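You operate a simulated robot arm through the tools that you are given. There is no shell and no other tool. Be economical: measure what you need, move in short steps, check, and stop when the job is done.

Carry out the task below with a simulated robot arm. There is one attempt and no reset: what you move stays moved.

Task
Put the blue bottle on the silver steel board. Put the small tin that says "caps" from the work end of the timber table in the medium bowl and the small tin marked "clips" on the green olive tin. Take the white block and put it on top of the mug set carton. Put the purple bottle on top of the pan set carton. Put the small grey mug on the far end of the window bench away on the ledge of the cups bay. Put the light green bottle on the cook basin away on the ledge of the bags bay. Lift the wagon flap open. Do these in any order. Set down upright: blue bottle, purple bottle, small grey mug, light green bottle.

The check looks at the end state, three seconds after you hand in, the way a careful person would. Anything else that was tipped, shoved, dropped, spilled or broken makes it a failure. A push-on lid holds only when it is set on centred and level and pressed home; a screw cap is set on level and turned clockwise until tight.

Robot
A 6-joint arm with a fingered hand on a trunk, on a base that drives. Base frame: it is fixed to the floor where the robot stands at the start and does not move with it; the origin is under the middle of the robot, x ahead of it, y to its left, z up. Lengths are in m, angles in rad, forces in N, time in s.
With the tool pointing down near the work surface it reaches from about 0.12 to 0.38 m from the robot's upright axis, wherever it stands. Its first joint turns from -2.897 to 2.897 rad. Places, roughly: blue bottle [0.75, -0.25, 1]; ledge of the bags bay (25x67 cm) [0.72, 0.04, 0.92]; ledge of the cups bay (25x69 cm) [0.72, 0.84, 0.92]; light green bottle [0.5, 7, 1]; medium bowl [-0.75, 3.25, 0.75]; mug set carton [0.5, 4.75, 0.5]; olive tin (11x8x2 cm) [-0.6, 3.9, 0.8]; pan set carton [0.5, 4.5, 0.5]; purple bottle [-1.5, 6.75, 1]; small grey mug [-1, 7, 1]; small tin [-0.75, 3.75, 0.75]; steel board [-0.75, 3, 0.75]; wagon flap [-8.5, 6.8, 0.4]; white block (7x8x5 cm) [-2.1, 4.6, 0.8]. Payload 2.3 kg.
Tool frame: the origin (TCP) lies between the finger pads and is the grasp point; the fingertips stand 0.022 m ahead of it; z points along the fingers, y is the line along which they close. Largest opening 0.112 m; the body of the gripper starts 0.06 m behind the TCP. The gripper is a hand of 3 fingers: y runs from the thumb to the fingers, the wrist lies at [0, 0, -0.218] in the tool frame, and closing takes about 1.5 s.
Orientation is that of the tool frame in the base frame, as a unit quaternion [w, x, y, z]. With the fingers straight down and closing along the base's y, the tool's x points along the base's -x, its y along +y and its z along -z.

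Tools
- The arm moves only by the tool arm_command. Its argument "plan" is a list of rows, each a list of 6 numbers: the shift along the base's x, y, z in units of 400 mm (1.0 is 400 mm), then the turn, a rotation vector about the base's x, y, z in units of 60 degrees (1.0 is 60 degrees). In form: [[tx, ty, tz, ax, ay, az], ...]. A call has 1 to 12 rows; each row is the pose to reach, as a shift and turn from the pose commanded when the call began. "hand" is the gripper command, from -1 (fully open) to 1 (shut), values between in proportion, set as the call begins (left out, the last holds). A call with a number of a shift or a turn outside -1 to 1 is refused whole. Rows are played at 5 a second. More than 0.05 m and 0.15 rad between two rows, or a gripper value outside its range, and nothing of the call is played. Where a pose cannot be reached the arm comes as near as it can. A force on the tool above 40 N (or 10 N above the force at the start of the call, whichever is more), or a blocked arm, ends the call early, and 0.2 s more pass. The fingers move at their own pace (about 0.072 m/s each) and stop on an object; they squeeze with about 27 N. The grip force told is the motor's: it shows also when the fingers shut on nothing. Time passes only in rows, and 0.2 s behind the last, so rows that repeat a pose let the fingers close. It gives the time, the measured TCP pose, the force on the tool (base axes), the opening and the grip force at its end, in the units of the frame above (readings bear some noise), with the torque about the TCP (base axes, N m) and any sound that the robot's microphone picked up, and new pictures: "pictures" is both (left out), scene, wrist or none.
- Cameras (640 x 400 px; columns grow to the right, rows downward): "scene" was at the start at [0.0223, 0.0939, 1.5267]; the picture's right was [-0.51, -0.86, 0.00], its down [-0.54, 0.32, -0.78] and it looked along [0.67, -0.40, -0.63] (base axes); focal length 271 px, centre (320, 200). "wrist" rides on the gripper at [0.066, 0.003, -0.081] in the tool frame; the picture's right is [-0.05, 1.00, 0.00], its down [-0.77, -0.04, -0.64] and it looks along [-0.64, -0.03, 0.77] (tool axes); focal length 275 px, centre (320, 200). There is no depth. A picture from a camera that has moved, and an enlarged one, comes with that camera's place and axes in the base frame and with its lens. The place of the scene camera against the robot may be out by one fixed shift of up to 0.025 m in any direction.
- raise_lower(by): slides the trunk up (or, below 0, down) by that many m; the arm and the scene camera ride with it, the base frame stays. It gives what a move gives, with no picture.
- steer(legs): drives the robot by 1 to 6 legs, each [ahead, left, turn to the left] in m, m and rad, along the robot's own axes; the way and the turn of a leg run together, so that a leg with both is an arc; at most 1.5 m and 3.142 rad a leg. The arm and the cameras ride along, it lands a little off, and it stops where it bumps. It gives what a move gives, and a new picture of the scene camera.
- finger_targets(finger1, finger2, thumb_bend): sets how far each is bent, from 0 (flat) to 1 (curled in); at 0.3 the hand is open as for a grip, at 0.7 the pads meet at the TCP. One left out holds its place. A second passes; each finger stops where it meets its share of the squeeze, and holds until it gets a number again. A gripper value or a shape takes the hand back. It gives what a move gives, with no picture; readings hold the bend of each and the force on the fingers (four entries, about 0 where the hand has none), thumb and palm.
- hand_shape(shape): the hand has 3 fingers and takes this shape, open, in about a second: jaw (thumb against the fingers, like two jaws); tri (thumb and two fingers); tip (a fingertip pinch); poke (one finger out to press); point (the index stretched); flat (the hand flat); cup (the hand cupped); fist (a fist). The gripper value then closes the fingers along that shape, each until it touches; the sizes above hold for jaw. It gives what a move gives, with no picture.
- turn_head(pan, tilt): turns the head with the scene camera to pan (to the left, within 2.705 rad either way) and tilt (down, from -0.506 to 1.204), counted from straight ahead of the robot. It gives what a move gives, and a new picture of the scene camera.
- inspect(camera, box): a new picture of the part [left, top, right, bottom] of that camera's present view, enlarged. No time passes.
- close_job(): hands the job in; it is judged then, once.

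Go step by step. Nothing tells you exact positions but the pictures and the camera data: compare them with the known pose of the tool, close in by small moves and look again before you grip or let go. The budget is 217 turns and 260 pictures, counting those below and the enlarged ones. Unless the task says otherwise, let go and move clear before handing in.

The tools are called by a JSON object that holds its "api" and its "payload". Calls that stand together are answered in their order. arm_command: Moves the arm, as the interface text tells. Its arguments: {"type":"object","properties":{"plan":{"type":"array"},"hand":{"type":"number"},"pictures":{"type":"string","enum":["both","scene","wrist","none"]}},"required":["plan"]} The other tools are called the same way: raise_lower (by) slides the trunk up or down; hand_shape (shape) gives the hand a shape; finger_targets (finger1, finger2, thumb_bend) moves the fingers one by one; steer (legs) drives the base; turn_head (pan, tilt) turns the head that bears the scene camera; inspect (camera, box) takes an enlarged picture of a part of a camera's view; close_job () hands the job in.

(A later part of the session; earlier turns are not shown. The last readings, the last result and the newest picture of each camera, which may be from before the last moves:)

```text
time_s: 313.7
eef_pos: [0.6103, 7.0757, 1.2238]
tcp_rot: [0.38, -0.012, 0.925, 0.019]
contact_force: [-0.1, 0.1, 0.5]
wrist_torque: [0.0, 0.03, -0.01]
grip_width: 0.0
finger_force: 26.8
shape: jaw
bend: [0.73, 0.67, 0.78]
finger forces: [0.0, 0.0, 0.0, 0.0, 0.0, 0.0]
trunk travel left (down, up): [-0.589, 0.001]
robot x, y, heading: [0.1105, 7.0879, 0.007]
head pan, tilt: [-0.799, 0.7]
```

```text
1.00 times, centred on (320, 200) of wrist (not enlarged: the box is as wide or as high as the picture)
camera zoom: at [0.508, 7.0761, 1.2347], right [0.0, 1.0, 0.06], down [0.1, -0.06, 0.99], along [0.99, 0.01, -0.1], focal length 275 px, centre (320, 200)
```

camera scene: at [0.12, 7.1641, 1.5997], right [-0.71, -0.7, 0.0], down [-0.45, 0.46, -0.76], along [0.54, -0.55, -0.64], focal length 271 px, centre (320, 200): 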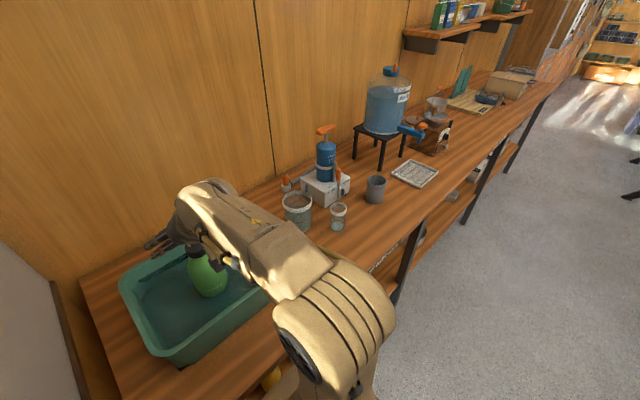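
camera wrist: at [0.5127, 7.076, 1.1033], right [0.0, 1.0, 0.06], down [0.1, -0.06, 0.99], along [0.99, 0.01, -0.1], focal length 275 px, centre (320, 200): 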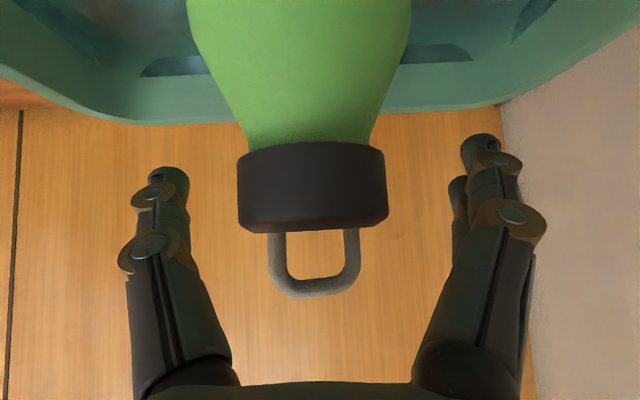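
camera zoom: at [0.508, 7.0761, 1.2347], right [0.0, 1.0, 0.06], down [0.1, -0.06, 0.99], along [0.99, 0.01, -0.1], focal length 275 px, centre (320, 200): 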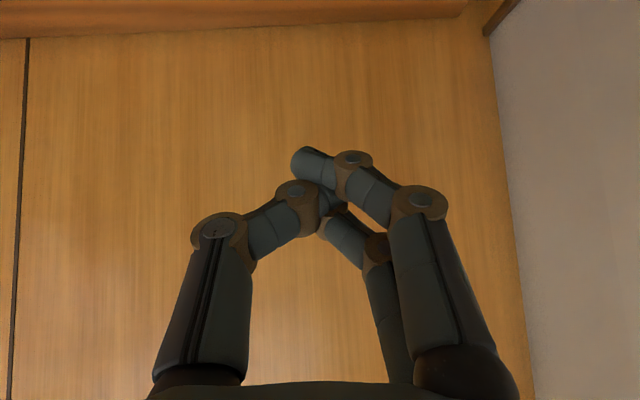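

The grip slipped off. I'll check the bottle.

{"api": "turn_head", "payload": {"pan": -0.3, "tilt": 0.9}}

```text
time_s: 314.6
eef_pos: [0.6106, 7.0776, 1.2239]
tcp_rot: [0.381, -0.013, 0.924, 0.019]
contact_force: [0.3, -0.6, 0.4]
wrist_torque: [0.01, 0.0, -0.01]
grip_width: 0.0
finger_force: 27.1
shape: jaw
bend: [0.73, 0.67, 0.78]
finger forces: [0.1, 0.0, 0.0, 0.0, 0.0, 0.1]
trunk travel left (down, up): [-0.589, 0.001]
robot x, y, heading: [0.1133, 7.0874, 0.008]
head pan, tilt: [-0.3, 0.901]
camera scene: at [0.131, 7.2023, 1.6736], right [-0.29, -0.96, 0.0], down [-0.75, 0.23, -0.62], along [0.59, -0.18, -0.78], focal length 271 px, centre (320, 200)
```

scene: 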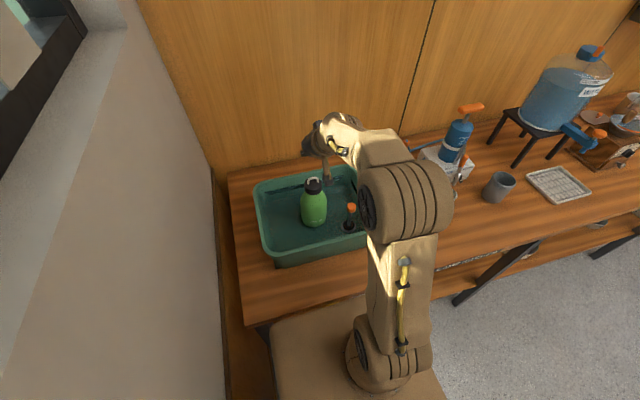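

The bottle still stands. Gripping the cap at a slant is poor, so I'll grip the body instead with a 60° tilt; retract, tilt and lower the trunk.

{"api": "arm_command", "payload": {"plan": [[-0.08, 0, 0.0, -0.01, -0.08, -0.01], [-0.16, 0, 0, -0.02, -0.16, -0.02], [-0.24, 0, 0, -0.025, -0.25, -0.035], [-0.27, 0, 0, -0.025, -0.25, -0.035], [-0.27, 0, 0, -0.025, -0.25, -0.035]], "hand": -1, "pictures": "none"}}

{"api": "raise_lower", "payload": {"by": -0.185}}

{"api": "arm_command", "payload": {"plan": [[0.02, 0, -0.01, 0, 0, 0], [0.06, 0, -0.02, 0, 0, 0]], "pictures": "wrist"}}

```text
time_s: 315.9
eef_pos: [0.5114, 7.0766, 1.2264]
tcp_rot: [0.498, -0.002, 0.867, -0.003]
contact_force: [0.3, -0.4, 0.4]
wrist_torque: [0.03, -0.01, 0.02]
grip_width: 0.1121
finger_force: 0.1
shape: jaw
bend: [0.3, 0.3, 0.3]
finger forces: [0.0, 0.0, 0.0, 0.1, 0.0, 0.0]
out of reach, approached as far as the arm can: row 2, 3, 4, 5
trunk travel left (down, up): [-0.589, 0.001]
robot x, y, heading: [0.111, 7.0854, 0.008]
head pan, tilt: [-0.3, 0.901]
```

```text
time_s: 317.9
eef_pos: [0.5114, 7.0749, 1.0418]
tcp_rot: [0.498, -0.003, 0.867, -0.002]
contact_force: [0.3, -0.7, -0.2]
wrist_torque: [0.02, -0.01, 0.01]
grip_width: 0.1121
finger_force: 0.1
shape: jaw
bend: [0.3, 0.3, 0.3]
finger forces: [0.0, 0.0, 0.1, 0.0, 0.1, 0.1]
trunk travel left (down, up): [-0.404, 0.186]
robot x, y, heading: [0.1105, 7.0843, 0.012]
head pan, tilt: [-0.3, 0.901]
```

```text
time_s: 318.5
eef_pos: [0.5353, 7.076, 1.0345]
tcp_rot: [0.497, -0.003, 0.868, -0.002]
contact_force: [0.0, 0.4, 0.6]
wrist_torque: [0.02, 0.0, 0.02]
grip_width: 0.1122
finger_force: 0.0
shape: jaw
bend: [0.3, 0.3, 0.3]
finger forces: [0.0, 0.0, 0.0, 0.1, 0.1, 0.1]
trunk travel left (down, up): [-0.404, 0.186]
robot x, y, heading: [0.1114, 7.0893, 0.006]
head pan, tilt: [-0.3, 0.901]
camera wrist: at [0.4335, 7.0787, 1.0184], right [0.02, 1.0, 0.03], down [-0.16, -0.03, 0.99], along [0.99, -0.03, 0.16], focal length 275 px, centre (320, 200)
```

wrist: 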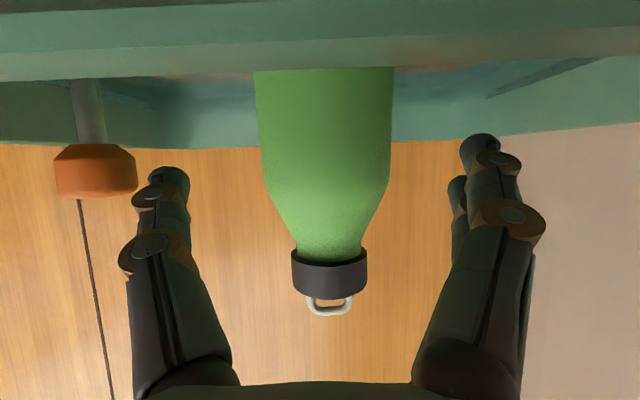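

The bottle's body is centred ahead at x about 0.617. I'll slide the fingers around it, close, and check the grip before lifting.

{"api": "arm_command", "payload": {"plan": [[0.06, 0.003, 0, 0, 0, 0], [0.12, 0.003, 0, 0, 0, 0], [0.17, 0.003, -0.01, 0, 0, 0], [0.205, 0.003, -0.025, 0, 0, 0], [0.205, 0.003, -0.03, 0, 0, 0]], "pictures": "none"}}

{"api": "arm_command", "payload": {"plan": [[0, 0, 0, 0, 0, 0], [0, 0, 0, 0, 0, 0], [0, 0, 0, 0, 0, 0], [0, 0, 0, 0, 0, 0], [0, 0, 0, 0, 0, 0], [0, 0, 0, 0, 0, 0], [0, 0, 0, 0, 0, 0]], "hand": 1, "pictures": "wrist"}}

```text
time_s: 319.3
eef_pos: [0.5942, 7.0748, 1.0368]
tcp_rot: [0.502, -0.002, 0.865, -0.002]
contact_force: [-10.3, 0.0, 30.1]
wrist_torque: [0.08, 4.06, 0.08]
grip_width: 0.1118
finger_force: 0.0
shape: jaw
bend: [0.3, 0.3, 0.3]
finger forces: [0.1, 0.1, 0.0, 0.0, 0.1, 0.0]
trunk travel left (down, up): [-0.404, 0.186]
robot x, y, heading: [0.1131, 7.0878, 0.005]
head pan, tilt: [-0.3, 0.901]
stopped in row 3: the force on the tool passed its limit at 52 N (the readings are from after the stop); the commanded pose is now the measured one
```

```text
time_s: 319.8
eef_pos: [0.5965, 7.0758, 1.0376]
tcp_rot: [0.504, -0.004, 0.864, -0.001]
contact_force: [-6.1, -0.2, 26.4]
wrist_torque: [0.07, 3.7, 0.01]
grip_width: 0.0698
finger_force: 12.5
shape: jaw
bend: [0.7, 0.71, 0.69]
finger forces: [5.4, 5.4, 0.0, 0.1, 10.8, 0.0]
trunk travel left (down, up): [-0.404, 0.186]
robot x, y, heading: [0.11, 7.086, 0.006]
head pan, tilt: [-0.3, 0.901]
stopped in row 2: the force on the tool passed its limit at 44 N (the readings are from after the stop); the commanded pose is now the measured one
camera wrist: at [0.4945, 7.0786, 1.0198], right [0.02, 1.0, 0.03], down [-0.17, -0.03, 0.98], along [0.98, -0.03, 0.17], focal length 275 px, centre (320, 200)
```

wrist: 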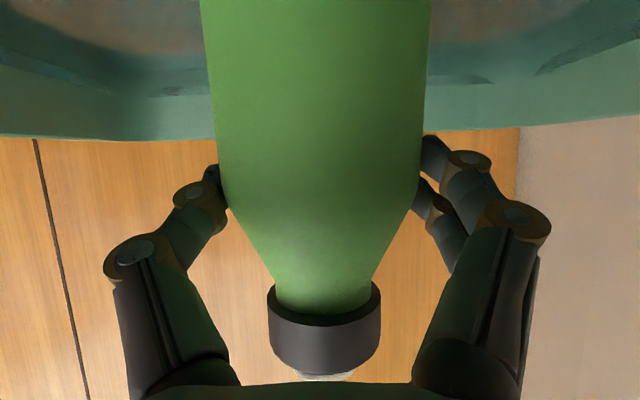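

The wrist camera body rests on the basin's near rim. The fingers are already on the bottle, so I'll close fully while rising to relieve it.

{"api": "arm_command", "payload": {"plan": [[0, 0, 0.015, 0, 0, 0], [0, 0, 0.02, 0, 0, 0], [0, 0, 0.02, 0, 0, 0], [0, 0, 0.02, 0, 0, 0], [0, 0, 0.02, 0, 0, 0], [0, 0, 0.03, 0, 0, 0]], "hand": 1, "pictures": "wrist"}}

```text
time_s: 321.2
eef_pos: [0.5995, 7.0766, 1.0456]
tcp_rot: [0.5, -0.003, 0.866, -0.002]
contact_force: [-0.7, -0.1, -0.7]
wrist_torque: [0.02, 0.01, 0.01]
grip_width: 0.069
finger_force: 26.7
shape: jaw
bend: [0.71, 0.71, 0.71]
finger forces: [12.1, 12.1, 0.0, 0.1, 24.3, 0.1]
trunk travel left (down, up): [-0.404, 0.186]
robot x, y, heading: [0.1106, 7.0845, 0.006]
head pan, tilt: [-0.3, 0.901]
camera wrist: at [0.4973, 7.0791, 1.0294], right [0.02, 1.0, 0.03], down [-0.17, -0.03, 0.99], along [0.99, -0.03, 0.17], focal length 275 px, centre (320, 200)
```

wrist: 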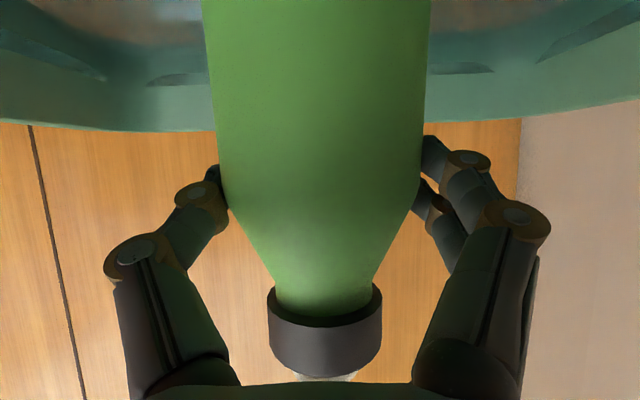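

Firm grip now, and the bottle came up with the hand. I'll raise the trunk, back off and turn south.

{"api": "raise_lower", "payload": {"by": 0.18}}

{"api": "steer", "payload": {"legs": [[-0.35, 0, 0], [0, -0.4, 0], [0, 0, -1.575]]}}

{"api": "arm_command", "payload": {"plan": [[-0.08, 0, 0, 0, 0, 0], [-0.16, 0, 0, 0, 0, 0], [-0.24, 0, 0, 0, 0, 0], [-0.3, 0, 0, 0, 0, 0]], "pictures": "wrist"}}

```text
time_s: 323.2
eef_pos: [0.5982, 7.076, 1.2259]
tcp_rot: [0.5, -0.003, 0.866, -0.003]
contact_force: [0.1, 0.8, -1.8]
wrist_torque: [0.0, -0.01, 0.01]
grip_width: 0.0689
finger_force: 26.8
shape: jaw
bend: [0.71, 0.71, 0.71]
finger forces: [12.1, 12.1, 0.1, 0.1, 24.3, 0.0]
trunk travel left (down, up): [-0.584, 0.006]
robot x, y, heading: [0.1144, 7.0865, 0.006]
head pan, tilt: [-0.3, 0.901]
```

```text
time_s: 331.4
eef_pos: [-0.2608, 6.1904, 1.226]
tcp_rot: [0.346, 0.619, 0.606, -0.36]
contact_force: [-0.6, 0.4, -1.6]
wrist_torque: [0.03, -0.02, 0.02]
grip_width: 0.0688
finger_force: 26.5
shape: jaw
bend: [0.71, 0.71, 0.71]
finger forces: [12.2, 11.9, 0.0, 0.1, 24.1, 0.0]
trunk travel left (down, up): [-0.584, 0.006]
robot x, y, heading: [-0.2369, 6.6795, -1.589]
head pan, tilt: [-0.3, 0.901]
camera scene: at [-0.1102, 6.6603, 1.6686], right [-0.95, 0.32, 0.0], down [0.25, 0.74, -0.62], along [-0.2, -0.59, -0.78], focal length 271 px, centre (320, 200)
```

scene: 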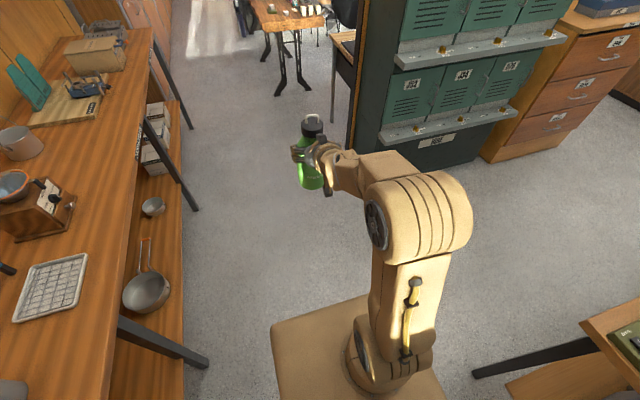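

```text
time_s: 332.4
eef_pos: [-0.3801, 6.1863, 1.2262]
tcp_rot: [0.348, 0.618, 0.606, -0.359]
contact_force: [0.0, 0.1, -1.6]
wrist_torque: [0.04, 0.0, 0.01]
grip_width: 0.0688
finger_force: 27.6
shape: jaw
bend: [0.71, 0.71, 0.71]
finger forces: [12.2, 11.9, 0.0, 0.0, 24.2, 0.0]
trunk travel left (down, up): [-0.584, 0.006]
robot x, y, heading: [-0.2392, 6.6734, -1.591]
head pan, tilt: [-0.3, 0.901]
camera wrist: at [-0.3741, 6.2895, 1.209], right [1.0, -0.05, 0.04], down [-0.03, 0.17, 0.99], along [-0.05, -0.98, 0.16], focal length 275 px, centre (320, 200)
```

wrist: 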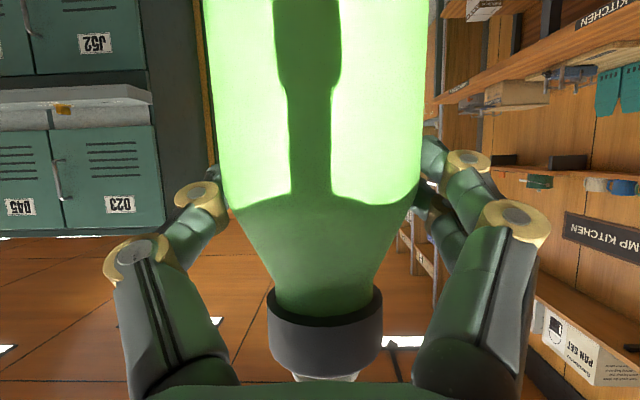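

Secure. Driving south down the aisle.

{"api": "steer", "payload": {"legs": [[0, 0, 0.03], [1.4, 0.24, 0], [1.5, 0, 0]]}}

```text
time_s: 347.1
eef_pos: [-0.0632, 3.2397, 1.2254]
tcp_rot: [0.356, 0.604, 0.621, -0.351]
contact_force: [0.5, -1.0, -1.1]
wrist_torque: [-0.01, -0.04, -0.03]
grip_width: 0.0687
finger_force: 26.9
shape: jaw
bend: [0.71, 0.71, 0.71]
finger forces: [12.1, 12.1, 0.0, 0.1, 24.2, 0.0]
trunk travel left (down, up): [-0.584, 0.006]
robot x, y, heading: [0.0553, 3.7388, -1.543]
head pan, tilt: [-0.3, 0.901]
camera scene: at [0.1825, 3.726, 1.6686], right [-0.96, 0.27, 0.0], down [0.21, 0.75, -0.62], along [-0.17, -0.6, -0.78], focal length 271 px, centre (320, 200)
```

scene: 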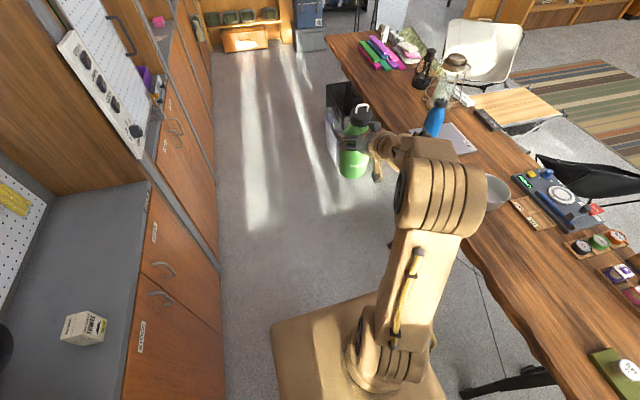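

{"api": "steer", "payload": {"legs": [[0, 0, -0.03], [1.4, -0.15, 0], [1.5, 0, 0], [0.4, 0, 0], [0, 0, 1.571]]}}

```text
time_s: 367.6
eef_pos: [0.3787, 0.2559, 1.226]
tcp_rot: [0.499, 0.01, 0.866, -0.009]
contact_force: [0.1, 0.1, -1.4]
wrist_torque: [0.0, 0.04, -0.01]
grip_width: 0.069
finger_force: 26.9
shape: jaw
bend: [0.71, 0.71, 0.71]
finger forces: [12.0, 12.1, 0.1, 0.0, 23.9, 0.0]
trunk travel left (down, up): [-0.584, 0.006]
robot x, y, heading: [-0.1097, 0.4025, -0.024]
head pan, tilt: [-0.3, 0.901]
camera scene: at [-0.0875, 0.5153, 1.6686], right [-0.32, -0.95, 0.0], down [-0.74, 0.25, -0.62], along [0.59, -0.2, -0.78], focal length 271 px, centre (320, 200)
```

scene: 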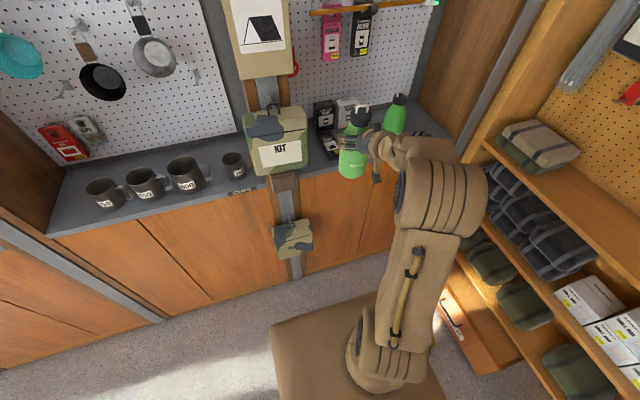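

I'll strafe right to the bags bay, lower the trunk and look before going in.

{"api": "steer", "payload": {"legs": [[0, 0, 0.024], [0, -0.455, 0]]}}

{"api": "raise_lower", "payload": {"by": -0.14}}

{"api": "turn_head", "payload": {"pan": 0.0, "tilt": 0.7}}

```text
time_s: 370.7
eef_pos: [0.3828, -0.1817, 1.2253]
tcp_rot: [0.499, 0.002, 0.866, -0.004]
contact_force: [0.0, -0.3, -0.8]
wrist_torque: [0.02, 0.03, -0.03]
grip_width: 0.0687
finger_force: 26.9
shape: jaw
bend: [0.71, 0.71, 0.71]
finger forces: [12.0, 12.0, 0.0, 0.0, 24.0, 0.0]
trunk travel left (down, up): [-0.584, 0.006]
robot x, y, heading: [-0.1113, -0.0511, 0.006]
head pan, tilt: [-0.3, 0.901]
camera scene: at [-0.0901, 0.0657, 1.6686], right [-0.3, -0.95, 0.0], down [-0.75, 0.23, -0.62], along [0.59, -0.18, -0.78], focal length 271 px, centre (320, 200)
```

scene: 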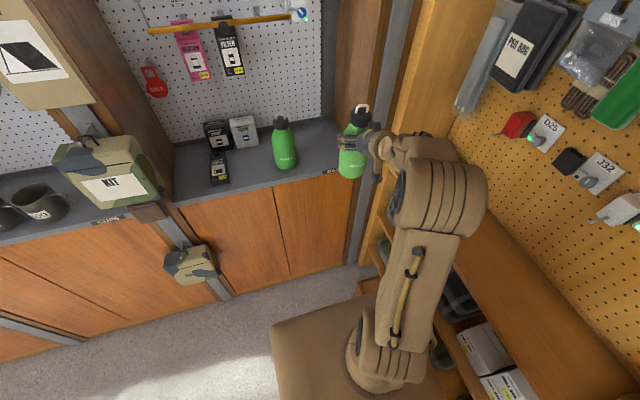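

```text
time_s: 372.3
eef_pos: [0.3836, -0.1834, 1.0865]
tcp_rot: [0.5, 0.0, 0.866, -0.004]
contact_force: [-0.3, -0.5, -1.3]
wrist_torque: [0.02, 0.03, -0.02]
grip_width: 0.0689
finger_force: 27.4
shape: jaw
bend: [0.71, 0.71, 0.71]
finger forces: [12.1, 12.0, 0.0, 0.0, 24.0, 0.0]
trunk travel left (down, up): [-0.444, 0.146]
robot x, y, heading: [-0.1093, -0.0488, -0.002]
head pan, tilt: [-0.3, 0.901]
```

```text
time_s: 373.1
eef_pos: [0.3827, -0.1822, 1.0856]
tcp_rot: [0.5, 0.002, 0.866, -0.004]
contact_force: [0.2, 0.8, -1.0]
wrist_torque: [0.03, 0.02, 0.01]
grip_width: 0.069
finger_force: 26.9
shape: jaw
bend: [0.71, 0.71, 0.71]
finger forces: [11.9, 12.0, 0.0, 0.0, 24.0, 0.0]
trunk travel left (down, up): [-0.444, 0.146]
robot x, y, heading: [-0.1121, -0.049, 0.001]
head pan, tilt: [0.0, 0.7]
camera scene: at [-0.0773, 0.0883, 1.5447], right [0.0, -1.0, 0.0], down [-0.64, 0.0, -0.76], along [0.76, 0.0, -0.64], focal length 271 px, centre (320, 200)
```

scene: 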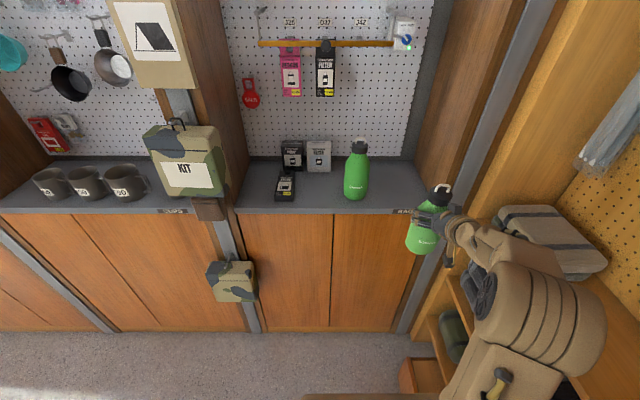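

The slot right of the green bottle is free. I'll drive in 0.265 m.

{"api": "steer", "payload": {"legs": [[0.265, 0, 0]]}}

{"api": "arm_command", "payload": {"plan": [[0, 0, -0.02, 0, 0, 0], [0, 0, -0.04, 0, 0, 0], [0, 0, -0.055, 0, 0, 0], [0, 0, -0.065, 0, 0, 0], [0, 0, -0.073, 0, 0, 0], [0, 0, -0.081, 0, 0, 0], [0, 0, -0.088, 0, 0, 0], [0, 0, -0.095, 0, 0, 0]], "pictures": "wrist"}}

```text
time_s: 375.0
eef_pos: [0.6494, -0.1824, 1.0863]
tcp_rot: [0.5, 0.002, 0.866, -0.005]
contact_force: [-0.3, 0.8, -1.1]
wrist_torque: [0.0, 0.04, 0.0]
grip_width: 0.0688
finger_force: 27.0
shape: jaw
bend: [0.71, 0.71, 0.71]
finger forces: [12.0, 12.1, 0.0, 0.1, 24.0, 0.0]
trunk travel left (down, up): [-0.444, 0.146]
robot x, y, heading: [0.1527, -0.0485, -0.003]
head pan, tilt: [0.0, 0.7]
camera scene: at [0.1896, 0.0876, 1.5447], right [0.0, -1.0, 0.0], down [-0.64, 0.0, -0.76], along [0.76, 0.0, -0.64], focal length 271 px, centre (320, 200)
```

scene: 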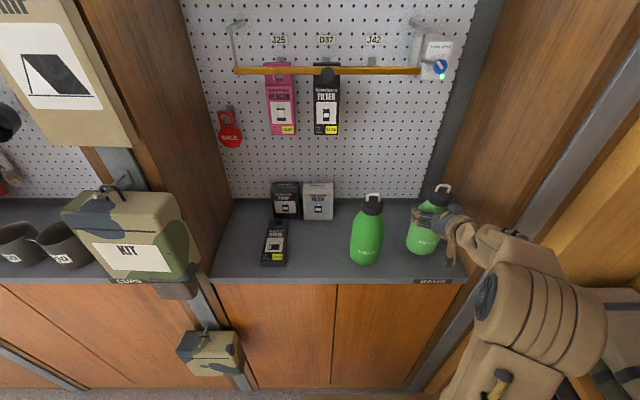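

```text
time_s: 376.1
eef_pos: [0.649, -0.1826, 1.0652]
tcp_rot: [0.507, -0.002, 0.862, -0.005]
contact_force: [3.8, -0.4, 23.5]
wrist_torque: [0.09, -0.24, -0.03]
grip_width: 0.0688
finger_force: 27.2
shape: jaw
bend: [0.71, 0.71, 0.71]
finger forces: [13.8, 15.3, 0.1, 0.1, 27.7, 0.1]
trunk travel left (down, up): [-0.444, 0.146]
robot x, y, heading: [0.1548, -0.054, -0.006]
head pan, tilt: [0.0, 0.7]
stopped in row 5: the force on the tool passed its limit at 44 N (the readings are from after the stop); the commanded pose is now the measured one
camera wrist: at [0.5474, -0.1801, 1.0472], right [0.03, 1.0, 0.03], down [-0.18, -0.02, 0.98], along [0.98, -0.03, 0.18], focal length 275 px, centre (320, 200)
```

wrist: 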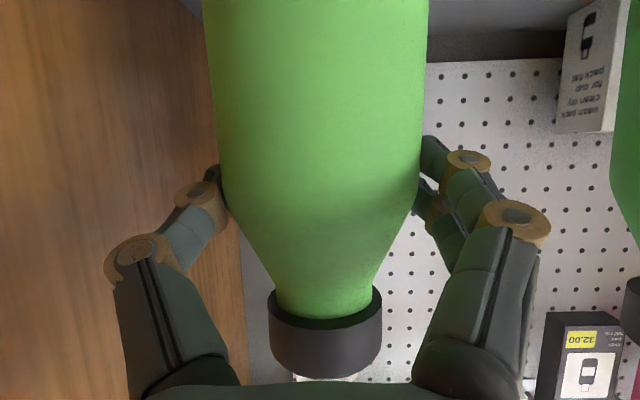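

Contact with the ledge. Release and withdraw straight back.

{"api": "arm_command", "payload": {"plan": [[0, 0, 0, 0, 0, 0], [0, 0, 0, 0, 0, 0], [0, 0, 0, 0, 0, 0], [0, 0, 0, 0, 0, 0], [-0.03, 0, 0.0, 0, 0, 0], [-0.08, 0, 0.0, 0, 0, 0], [-0.14, 0, 0, 0, 0, 0], [-0.2, 0, 0, 0, 0, 0]], "hand": -1, "pictures": "wrist"}}

{"api": "steer", "payload": {"legs": [[-0.25, 0, 0], [0, 0.42, 0], [0, 0, 1.571]]}}

```text
time_s: 377.9
eef_pos: [0.5658, -0.1838, 1.0642]
tcp_rot: [0.505, 0.0, 0.863, -0.006]
contact_force: [-0.1, 0.5, -0.5]
wrist_torque: [-0.02, -0.02, 0.02]
grip_width: 0.1122
finger_force: 0.1
shape: jaw
bend: [0.3, 0.3, 0.3]
finger forces: [0.1, 0.0, 0.1, 0.0, 0.0, 0.0]
trunk travel left (down, up): [-0.444, 0.146]
robot x, y, heading: [0.1516, -0.0493, -0.003]
head pan, tilt: [0.0, 0.7]
camera wrist: at [0.4654, -0.1805, 1.0457], right [0.03, 1.0, 0.03], down [-0.18, -0.03, 0.98], along [0.98, -0.03, 0.18], focal length 275 px, centre (320, 200)
```

wrist: 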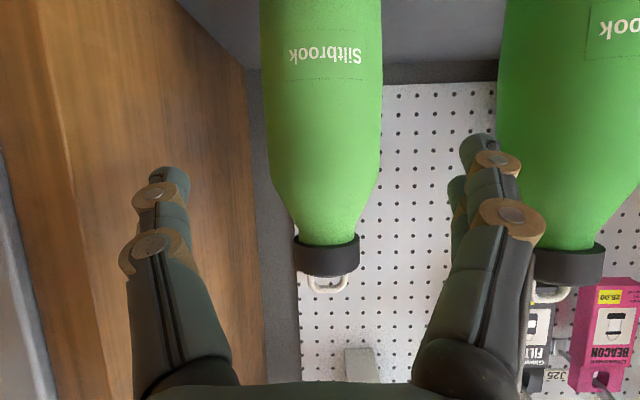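

```text
time_s: 385.8
eef_pos: [0.0357, 0.7863, 1.0629]
tcp_rot: [-0.357, 0.616, -0.605, -0.356]
contact_force: [0.3, -1.0, 0.1]
wrist_torque: [0.01, -0.04, -0.03]
grip_width: 0.1121
finger_force: 0.0
shape: jaw
bend: [0.3, 0.3, 0.3]
finger forces: [0.0, 0.0, 0.0, 0.0, 0.1, 0.0]
trunk travel left (down, up): [-0.444, 0.146]
robot x, y, heading: [-0.0883, 0.3719, 1.584]
head pan, tilt: [0.0, 0.7]
camera scene: at [-0.223, 0.391, 1.5447], right [1.0, 0.02, 0.0], down [0.01, -0.64, -0.77], along [-0.01, 0.76, -0.64], focal length 271 px, centre (320, 200)
```

scene: 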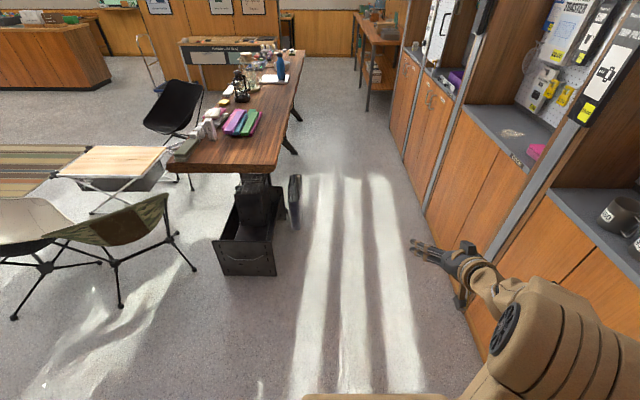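

The light green bottle is placed. Next is the purple bottle: drive north and then west along the window bench.

{"api": "steer", "payload": {"legs": [[0, 0, -0.013], [1.5, 0.04, 0], [1.4, 0, 0]]}}

```text
refused: leg 2 is longer than a leg can be; nothing moved
```

{"api": "steer", "payload": {"legs": [[0, 0, -0.013], [1.45, 0.04, 0], [1.45, 0, 0]]}}

```text
time_s: 400.3
eef_pos: [-0.0387, 3.724, 1.063]
tcp_rot: [-0.357, 0.617, -0.604, -0.357]
contact_force: [0.8, -0.2, 0.0]
wrist_torque: [0.02, 0.01, -0.05]
grip_width: 0.1118
finger_force: 0.0
shape: jaw
bend: [0.3, 0.3, 0.3]
finger forces: [0.0, 0.0, 0.0, 0.0, 0.0, 0.0]
trunk travel left (down, up): [-0.444, 0.146]
robot x, y, heading: [-0.1626, 3.3096, 1.596]
head pan, tilt: [0.0, 0.7]
camera scene: at [-0.2949, 3.3268, 1.5447], right [1.0, 0.02, 0.0], down [0.01, -0.64, -0.76], along [-0.02, 0.76, -0.64], focal length 271 px, centre (320, 200)
```

scene: 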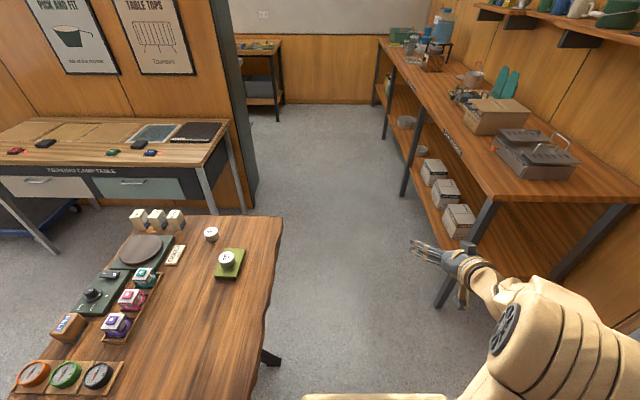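

{"api": "steer", "payload": {"legs": [[0, 0, -0.025], [1.5, 0, 0], [1.45, 0, 0], [0, 0, 1.571], [0.6, -0.08, 0]]}}

{"api": "turn_head", "payload": {"pan": -0.6, "tilt": 0.8}}

```text
time_s: 421.6
eef_pos: [-1.1923, 6.4628, 1.0646]
tcp_rot: [-0.005, 0.863, 0.001, -0.504]
contact_force: [0.1, 0.6, 0.7]
wrist_torque: [0.01, 0.04, -0.04]
grip_width: 0.1121
finger_force: 0.0
shape: jaw
bend: [0.3, 0.3, 0.3]
finger forces: [0.1, 0.1, 0.0, 0.0, 0.0, 0.0]
trunk travel left (down, up): [-0.444, 0.146]
robot x, y, heading: [-0.7777, 6.3299, -3.14]
head pan, tilt: [0.0, 0.7]
camera scene: at [-0.7959, 6.1862, 1.5447], right [0.0, 1.0, 0.0], down [0.64, 0.0, -0.76], along [-0.76, 0.0, -0.64], focal length 271 px, centre (320, 200)
```

scene: 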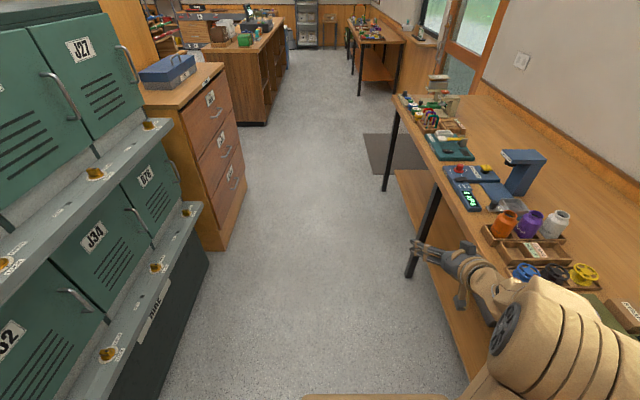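

```text
time_s: 422.6
eef_pos: [-1.1926, 6.4624, 1.0631]
tcp_rot: [-0.004, 0.863, 0.002, -0.505]
contact_force: [0.3, -1.8, 0.6]
wrist_torque: [0.01, 0.04, 0.02]
grip_width: 0.1121
finger_force: 0.0
shape: jaw
bend: [0.3, 0.3, 0.3]
finger forces: [0.0, 0.0, 0.1, 0.1, 0.0, 0.1]
trunk travel left (down, up): [-0.444, 0.146]
robot x, y, heading: [-0.7826, 6.3322, -3.14]
head pan, tilt: [-0.6, 0.799]
camera scene: at [-0.7771, 6.2316, 1.5365], right [0.56, 0.83, 0.0], down [0.59, -0.4, -0.7], along [-0.58, 0.39, -0.72], focal length 271 px, centre (320, 200)
```

scene: 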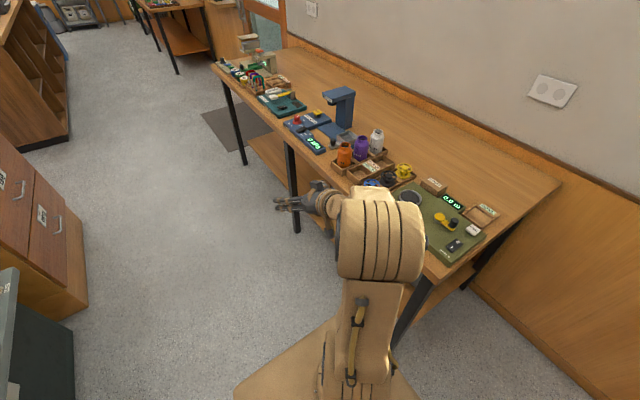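

The purple bottle is near (-1.42, 6.865). I'll move along the bench and swing the hand to point north-west, above it.

{"api": "steer", "payload": {"legs": [[0.29, -0.11, 0]]}}

{"api": "arm_command", "payload": {"plan": [[0.059, 0.09, 0, 0, 0, -0.125], [0.118, 0.18, 0, 0, 0, -0.25], [0.177, 0.27, 0, 0, 0, -0.375], [0.236, 0.36, 0, 0, 0, -0.5], [0.295, 0.45, 0, 0, 0, -0.625], [0.355, 0.5375, 0, 0, 0, -0.75], [0.355, 0.5375, 0, 0, 0, -0.75]], "pictures": "wrist"}}

```text
time_s: 424.7
eef_pos: [-1.4868, 6.5734, 1.0626]
tcp_rot: [-0.004, 0.863, 0.001, -0.505]
contact_force: [0.1, 0.8, -0.1]
wrist_torque: [-0.02, 0.0, 0.04]
grip_width: 0.1121
finger_force: 0.1
shape: jaw
bend: [0.3, 0.3, 0.3]
finger forces: [0.0, 0.0, 0.1, 0.0, 0.0, 0.0]
trunk travel left (down, up): [-0.444, 0.146]
robot x, y, heading: [-1.0686, 6.439, 3.137]
head pan, tilt: [-0.6, 0.799]
camera scene: at [-1.0721, 6.3418, 1.5365], right [0.57, 0.82, 0.0], down [0.59, -0.41, -0.7], along [-0.57, 0.39, -0.72], focal length 271 px, centre (320, 200)
```

scene: 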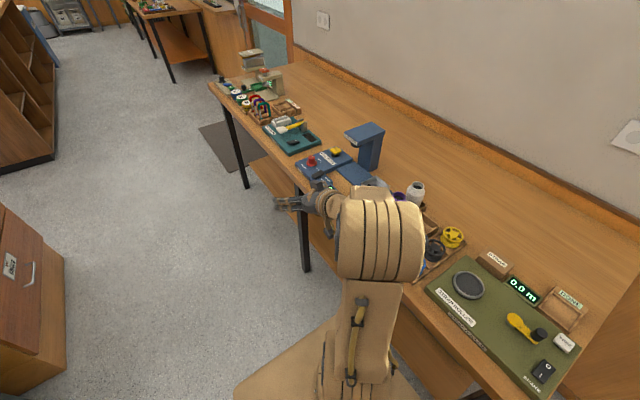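

```text
time_s: 426.3
eef_pos: [-1.3453, 6.7884, 1.0647]
tcp_rot: [-0.198, 0.798, -0.33, -0.464]
contact_force: [0.3, -0.5, -0.7]
wrist_torque: [0.01, -0.01, 0.01]
grip_width: 0.112
finger_force: 0.1
shape: jaw
bend: [0.3, 0.3, 0.3]
finger forces: [0.0, 0.0, 0.1, 0.1, 0.0, 0.0]
trunk travel left (down, up): [-0.444, 0.146]
robot x, y, heading: [-1.0736, 6.4388, 3.139]
head pan, tilt: [-0.6, 0.799]
camera wrist: at [-1.2746, 6.7127, 1.0473], right [-0.73, -0.69, 0.03], down [0.14, -0.11, 0.98], along [-0.67, 0.72, 0.18], focal length 275 px, centre (320, 200)
```

wrist: 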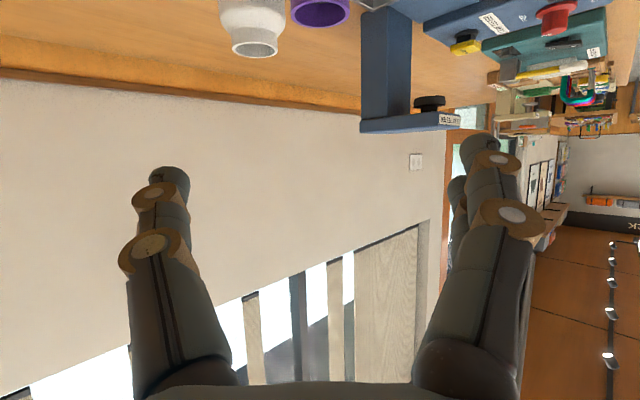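

The purple bottle is at (-1.419, 6.862), lined up. I'll lower the trunk 13 cm and look again.

{"api": "raise_lower", "payload": {"by": -0.13}}

{"api": "inspect", "payload": {"camera": "wrist", "box": [0, 0, 640, 400]}}

```text
time_s: 427.9
eef_pos: [-1.3453, 6.7863, 0.9357]
tcp_rot: [-0.198, 0.798, -0.33, -0.464]
contact_force: [1.1, -2.3, 2.3]
wrist_torque: [-0.06, 0.13, 0.29]
grip_width: 0.1121
finger_force: 0.1
shape: jaw
bend: [0.3, 0.25, 0.3]
finger forces: [0.0, 3.8, 0.0, 0.1, 0.1, 0.0]
trunk travel left (down, up): [-0.314, 0.276]
robot x, y, heading: [-1.0693, 6.4372, 3.139]
head pan, tilt: [-0.6, 0.799]
```

```text
1.00 times, centred on (320, 200) of wrist (not enlarged: the box is as wide or as high as the picture)
camera zoom: at [-1.2739, 6.7117, 0.9174], right [-0.73, -0.69, 0.03], down [0.14, -0.11, 0.98], along [-0.67, 0.72, 0.18], focal length 275 px, centre (320, 200)
```

zoom: 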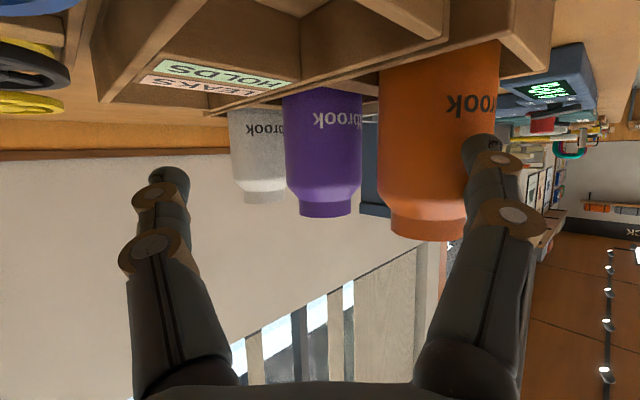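

The orange bottle is in the way of a slanted approach. I'll raise again, back off and face the bench to grip from nearly straight above, closing along x.

{"api": "raise_lower", "payload": {"by": 0.14}}

{"api": "steer", "payload": {"legs": [[0, 0.28, 0], [0, 0, -1.571]]}}

{"api": "arm_command", "payload": {"plan": [[-0.1, 0.05, 0, 0, 0, 0.125], [-0.2, 0.1, 0, 0, 0, 0.25], [-0.3, 0.14, 0, 0, 0, 0.375], [-0.4, 0.17, 0, 0, 0, 0.5], [-0.5, 0.19, 0, 0, 0, 0.625], [-0.6, 0.2, 0, 0, 0, 0.75], [-0.6, 0.2, 0, 0, 0, 0.75]], "pictures": "none"}}

{"api": "arm_command", "payload": {"plan": [[0, -0.02, 0, -0.13, 0, 0], [0, -0.04, 0, -0.26, 0, 0], [0, -0.06, 0, -0.39, 0, 0], [0, -0.08, 0, -0.52, 0, 0], [0, -0.1, 0, -0.65, 0, 0], [0, -0.12, 0, -0.78, 0, 0], [0, -0.12, 0, -0.83, 0, 0]], "pictures": "scene"}}

```text
time_s: 429.6
eef_pos: [-1.3457, 6.7877, 1.0751]
tcp_rot: [-0.197, 0.799, -0.329, -0.464]
contact_force: [1.2, 0.3, 0.1]
wrist_torque: [-0.01, -0.01, -0.02]
grip_width: 0.1119
finger_force: 0.1
shape: jaw
bend: [0.3, 0.3, 0.3]
finger forces: [0.0, 0.0, 0.0, 0.0, 0.0, 0.0]
trunk travel left (down, up): [-0.454, 0.136]
robot x, y, heading: [-1.0793, 6.4382, 3.143]
head pan, tilt: [-0.6, 0.799]
```

```text
time_s: 435.4
eef_pos: [-0.7247, 6.4299, 1.0762]
tcp_rot: [0.468, -0.328, 0.799, 0.187]
contact_force: [-0.1, 0.4, 0.3]
wrist_torque: [0.0, 0.01, 0.0]
grip_width: 0.1121
finger_force: 0.1
shape: jaw
bend: [0.3, 0.3, 0.3]
finger forces: [0.0, 0.0, 0.0, 0.0, 0.1, 0.1]
trunk travel left (down, up): [-0.454, 0.136]
robot x, y, heading: [-1.0738, 6.1623, 1.563]
head pan, tilt: [-0.6, 0.799]
camera scene: at [-1.1607, 6.1645, 1.5465], right [0.82, -0.57, 0.0], down [-0.41, -0.59, -0.7], along [0.4, 0.57, -0.72], focal length 271 px, centre (320, 200)
```

scene: 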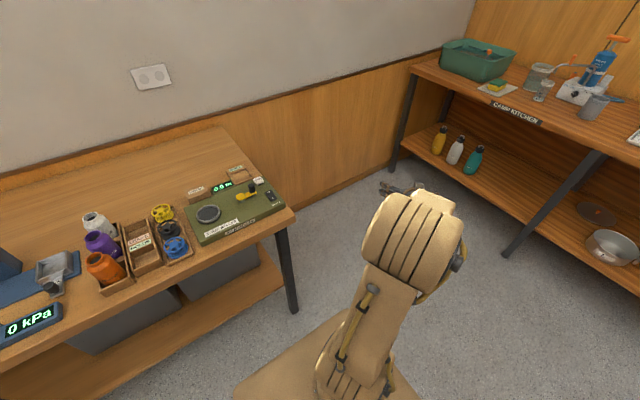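

```text
time_s: 437.0
eef_pos: [-0.9539, 6.5195, 1.0836]
tcp_rot: [0.361, -0.609, 0.612, 0.352]
contact_force: [0.7, -0.9, -0.1]
wrist_torque: [-0.01, 0.0, -0.03]
grip_width: 0.1121
finger_force: 0.1
shape: jaw
bend: [0.3, 0.3, 0.3]
finger forces: [0.0, 0.0, 0.0, 0.1, 0.1, 0.1]
out of reach, approached as far as the arm can: row 5, 6, 7
trunk travel left (down, up): [-0.454, 0.136]
robot x, y, heading: [-1.0749, 6.1565, 1.565]
head pan, tilt: [-0.6, 0.799]
```

```text
time_s: 438.6
eef_pos: [-0.9553, 6.4706, 1.0817]
tcp_rot: [-0.072, 0.704, -0.704, -0.06]
contact_force: [-0.1, -0.6, -0.3]
wrist_torque: [0.02, -0.03, 0.01]
grip_width: 0.1118
finger_force: 0.0
shape: jaw
bend: [0.3, 0.3, 0.3]
finger forces: [0.0, 0.0, 0.0, 0.0, 0.0, 0.0]
trunk travel left (down, up): [-0.454, 0.136]
robot x, y, heading: [-1.0731, 6.16, 1.562]
head pan, tilt: [-0.6, 0.799]
camera scene: at [-1.1607, 6.1647, 1.5465], right [0.82, -0.57, 0.0], down [-0.41, -0.59, -0.7], along [0.4, 0.57, -0.72], focal length 271 px, centre (320, 200)
```

scene: 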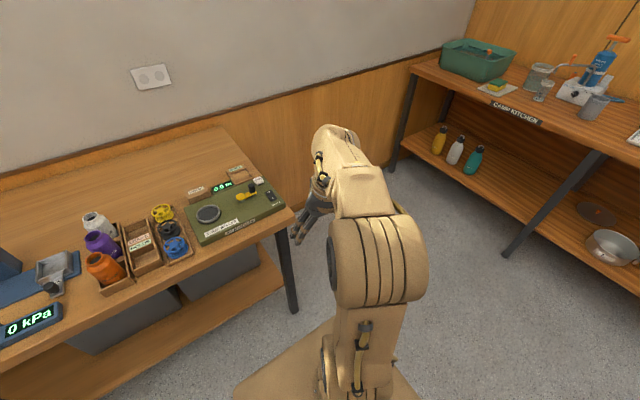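

I'll strafe west and close in on the bench, then look down at the bottles.

{"api": "steer", "payload": {"legs": [[0, 0.46, 0], [0.3, 0, 0]]}}

{"api": "arm_command", "payload": {"plan": [[0, 0.08, -0.05, 0, 0, 0], [0, 0.16, -0.1, 0, 0, 0], [0, 0.16, -0.1, 0, 0, 0]], "pictures": "wrist"}}

```text
time_s: 442.9
eef_pos: [-1.3947, 6.7718, 1.0813]
tcp_rot: [0.071, -0.701, 0.707, 0.061]
contact_force: [-0.1, 0.2, 0.3]
wrist_torque: [-0.01, 0.02, -0.04]
grip_width: 0.112
finger_force: 0.1
shape: jaw
bend: [0.3, 0.3, 0.3]
finger forces: [0.1, 0.0, 0.0, 0.1, 0.0, 0.0]
trunk travel left (down, up): [-0.454, 0.136]
robot x, y, heading: [-1.5136, 6.465, 1.558]
head pan, tilt: [-0.6, 0.799]
camera scene: at [-1.6021, 6.4687, 1.5465], right [0.81, -0.58, 0.0], down [-0.42, -0.58, -0.7], along [0.4, 0.57, -0.72], focal length 271 px, centre (320, 200)
```

scene: 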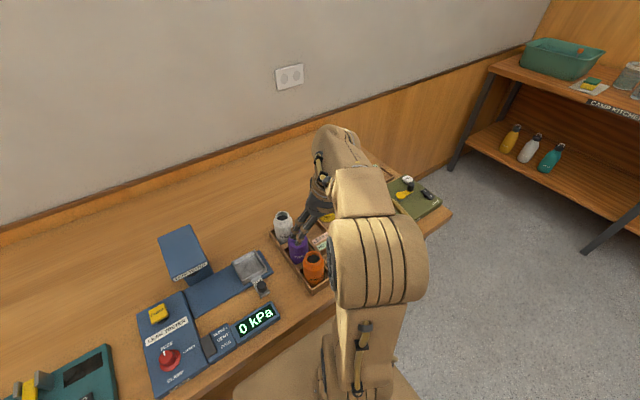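

```text
time_s: 443.7
eef_pos: [-1.3948, 6.8384, 1.0444]
tcp_rot: [0.072, -0.701, 0.707, 0.062]
contact_force: [0.3, 0.9, 0.3]
wrist_torque: [0.01, 0.02, 0.01]
grip_width: 0.1118
finger_force: 0.2
shape: jaw
bend: [0.3, 0.3, 0.3]
finger forces: [0.0, 0.1, 0.1, 0.0, 0.0, 0.0]
trunk travel left (down, up): [-0.454, 0.136]
robot x, y, heading: [-1.5137, 6.4607, 1.555]
head pan, tilt: [-0.6, 0.799]
camera wrist: at [-1.3988, 6.7577, 1.1114], right [-1.0, 0.06, -0.01], down [0.03, 0.64, 0.77], along [0.05, 0.77, -0.64], focal length 275 px, centre (320, 200)
```

wrist: 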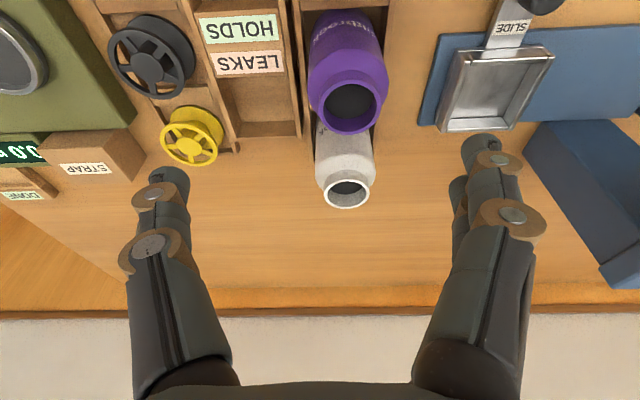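

Its mouth is at (-1.411, 6.853). I'll centre, lower with trunk and arm, and stop to look.

{"api": "arm_command", "payload": {"plan": [[-0.04, 0.036, 0, 0, 0, 0], [-0.04, 0.036, 0, 0, 0, 0]], "hand": -0.7, "pictures": "none"}}

{"api": "raise_lower", "payload": {"by": -0.075}}

{"api": "arm_command", "payload": {"plan": [[0, 0, -0.04, 0, 0, 0], [0, 0, -0.08, 0, 0, 0], [0, 0, -0.105, 0, 0, 0], [0, 0, -0.105, 0, 0, 0]], "pictures": "wrist"}}

```text
time_s: 444.3
eef_pos: [-1.411, 6.852, 1.045]
tcp_rot: [0.072, -0.701, 0.707, 0.061]
contact_force: [0.1, -0.7, 0.7]
wrist_torque: [0.0, -0.02, -0.01]
grip_width: 0.0956
finger_force: 0.0
shape: jaw
bend: [0.54, 0.54, 0.5]
finger forces: [0.0, 0.0, 0.0, 0.0, 0.0, 0.1]
trunk travel left (down, up): [-0.454, 0.136]
robot x, y, heading: [-1.5177, 6.4632, 1.549]
head pan, tilt: [-0.6, 0.799]
```

```text
time_s: 445.4
eef_pos: [-1.4092, 6.8507, 0.9696]
tcp_rot: [0.072, -0.701, 0.707, 0.061]
contact_force: [0.0, -0.1, -0.8]
wrist_torque: [-0.02, 0.0, -0.04]
grip_width: 0.0954
finger_force: 0.1
shape: jaw
bend: [0.54, 0.54, 0.5]
finger forces: [0.1, 0.1, 0.1, 0.1, 0.0, 0.0]
trunk travel left (down, up): [-0.379, 0.211]
robot x, y, heading: [-1.5159, 6.4623, 1.557]
head pan, tilt: [-0.6, 0.799]
```

```text
time_s: 446.4
eef_pos: [-1.4101, 6.8517, 0.9286]
tcp_rot: [0.072, -0.701, 0.707, 0.061]
contact_force: [-0.6, -0.2, 0.1]
wrist_torque: [-0.01, -0.01, 0.01]
grip_width: 0.0956
finger_force: 0.1
shape: jaw
bend: [0.54, 0.54, 0.5]
finger forces: [0.0, 0.1, 0.0, 0.1, 0.0, 0.0]
trunk travel left (down, up): [-0.379, 0.211]
robot x, y, heading: [-1.5141, 6.4637, 1.554]
head pan, tilt: [-0.6, 0.799]
camera wrist: at [-1.4142, 6.7719, 0.9954], right [-1.0, 0.06, -0.01], down [0.03, 0.64, 0.77], along [0.05, 0.77, -0.64], focal length 275 px, centre (320, 200)
```

wrist: 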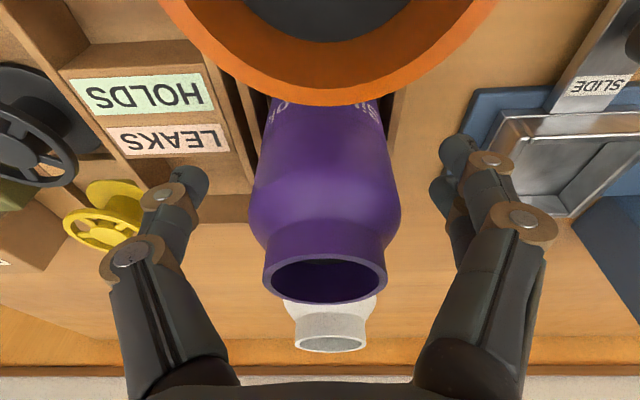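

Well centred, with the TCP at the upper body. Close and lift straight up.

{"api": "arm_command", "payload": {"plan": [[0, 0, -0.01, 0, 0, 0], [0, 0, -0.01, 0, 0, 0], [0, 0, -0.01, 0, 0, 0], [0, 0, -0.01, 0, 0, 0], [0, 0, -0.01, 0, 0, 0], [0, 0, -0.01, 0, 0, 0], [0, 0, 0.06, 0, 0, 0], [0, 0, 0.16, 0, 0, 0], [0, 0, 0.26, 0, 0, 0]], "hand": 1, "pictures": "wrist"}}

```text
time_s: 448.4
eef_pos: [-1.4081, 6.8499, 1.0308]
tcp_rot: [0.072, -0.7, 0.707, 0.061]
contact_force: [-0.1, -0.4, -2.3]
wrist_torque: [-0.02, -0.01, -0.01]
grip_width: 0.0455
finger_force: 27.5
shape: jaw
bend: [0.73, 0.73, 0.7]
finger forces: [12.8, 12.3, 0.0, 0.1, 24.2, 0.1]
trunk travel left (down, up): [-0.379, 0.211]
robot x, y, heading: [-1.512, 6.4606, 1.554]
head pan, tilt: [-0.6, 0.799]
camera wrist: at [-1.4127, 6.7704, 1.0982], right [-1.0, 0.06, -0.01], down [0.03, 0.64, 0.77], along [0.05, 0.77, -0.64], focal length 275 px, centre (320, 200)
```

wrist: 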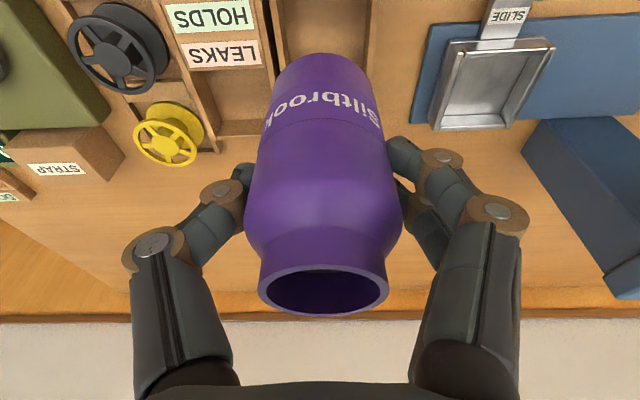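

Held. I'll take it to the cook bench's free front strip to set it down and regrip it from the side.

{"api": "steer", "payload": {"legs": [[-0.35, 0, 0], [0, 0, -1.56], [1.35, 0, 0], [0, -0.66, 0]]}}

{"api": "turn_head", "payload": {"pan": -0.1, "tilt": 0.9}}

```text
time_s: 464.1
eef_pos: [0.2373, 5.3809, 1.0309]
tcp_rot: [0.094, -0.025, 0.995, -0.003]
contact_force: [-0.1, 0.5, -2.2]
wrist_torque: [-0.01, 0.0, 0.0]
grip_width: 0.0451
finger_force: 27.0
shape: jaw
bend: [0.73, 0.73, 0.7]
finger forces: [12.8, 12.5, 0.0, 0.0, 24.0, 0.0]
trunk travel left (down, up): [-0.379, 0.211]
robot x, y, heading: [-0.1541, 5.463, 0.037]
head pan, tilt: [-0.6, 0.799]
camera scene: at [-0.1439, 5.5572, 1.4715], right [-0.53, -0.85, 0.0], down [-0.61, 0.38, -0.7], along [0.59, -0.37, -0.72], focal length 271 px, centre (320, 200)
```

scene: 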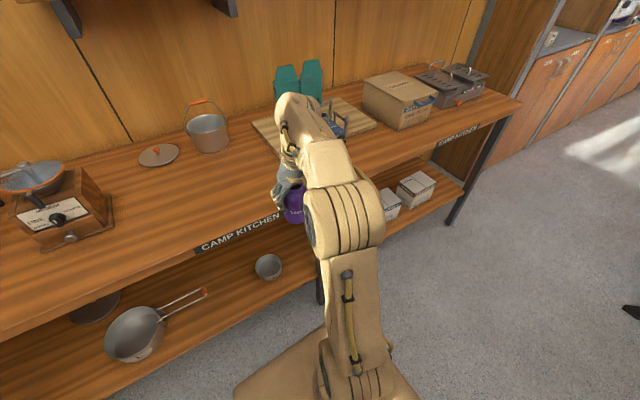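

```text
time_s: 465.1
eef_pos: [0.2371, 5.38, 1.0303]
tcp_rot: [0.094, -0.025, 0.995, -0.005]
contact_force: [-0.4, -0.4, -2.1]
wrist_torque: [-0.01, 0.0, -0.04]
grip_width: 0.0452
finger_force: 27.4
shape: jaw
bend: [0.73, 0.73, 0.7]
finger forces: [12.8, 12.4, 0.1, 0.0, 24.0, 0.0]
trunk travel left (down, up): [-0.379, 0.211]
robot x, y, heading: [-0.1555, 5.4655, 0.036]
head pan, tilt: [-0.099, 0.901]
camera scene: at [-0.1368, 5.5959, 1.4636], right [-0.06, -1.0, 0.0], down [-0.78, 0.05, -0.62], along [0.62, -0.04, -0.78], focal length 271 px, centre (320, 200)
```

scene: 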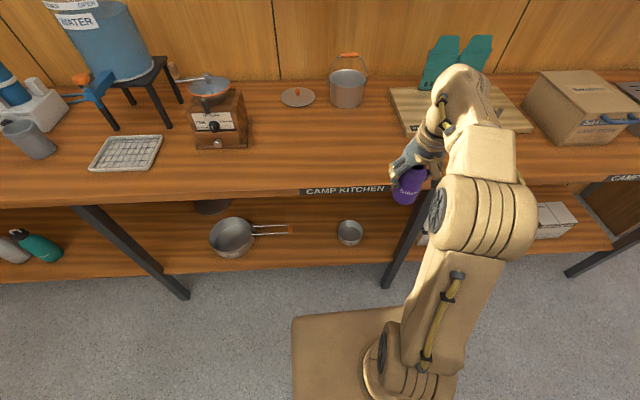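

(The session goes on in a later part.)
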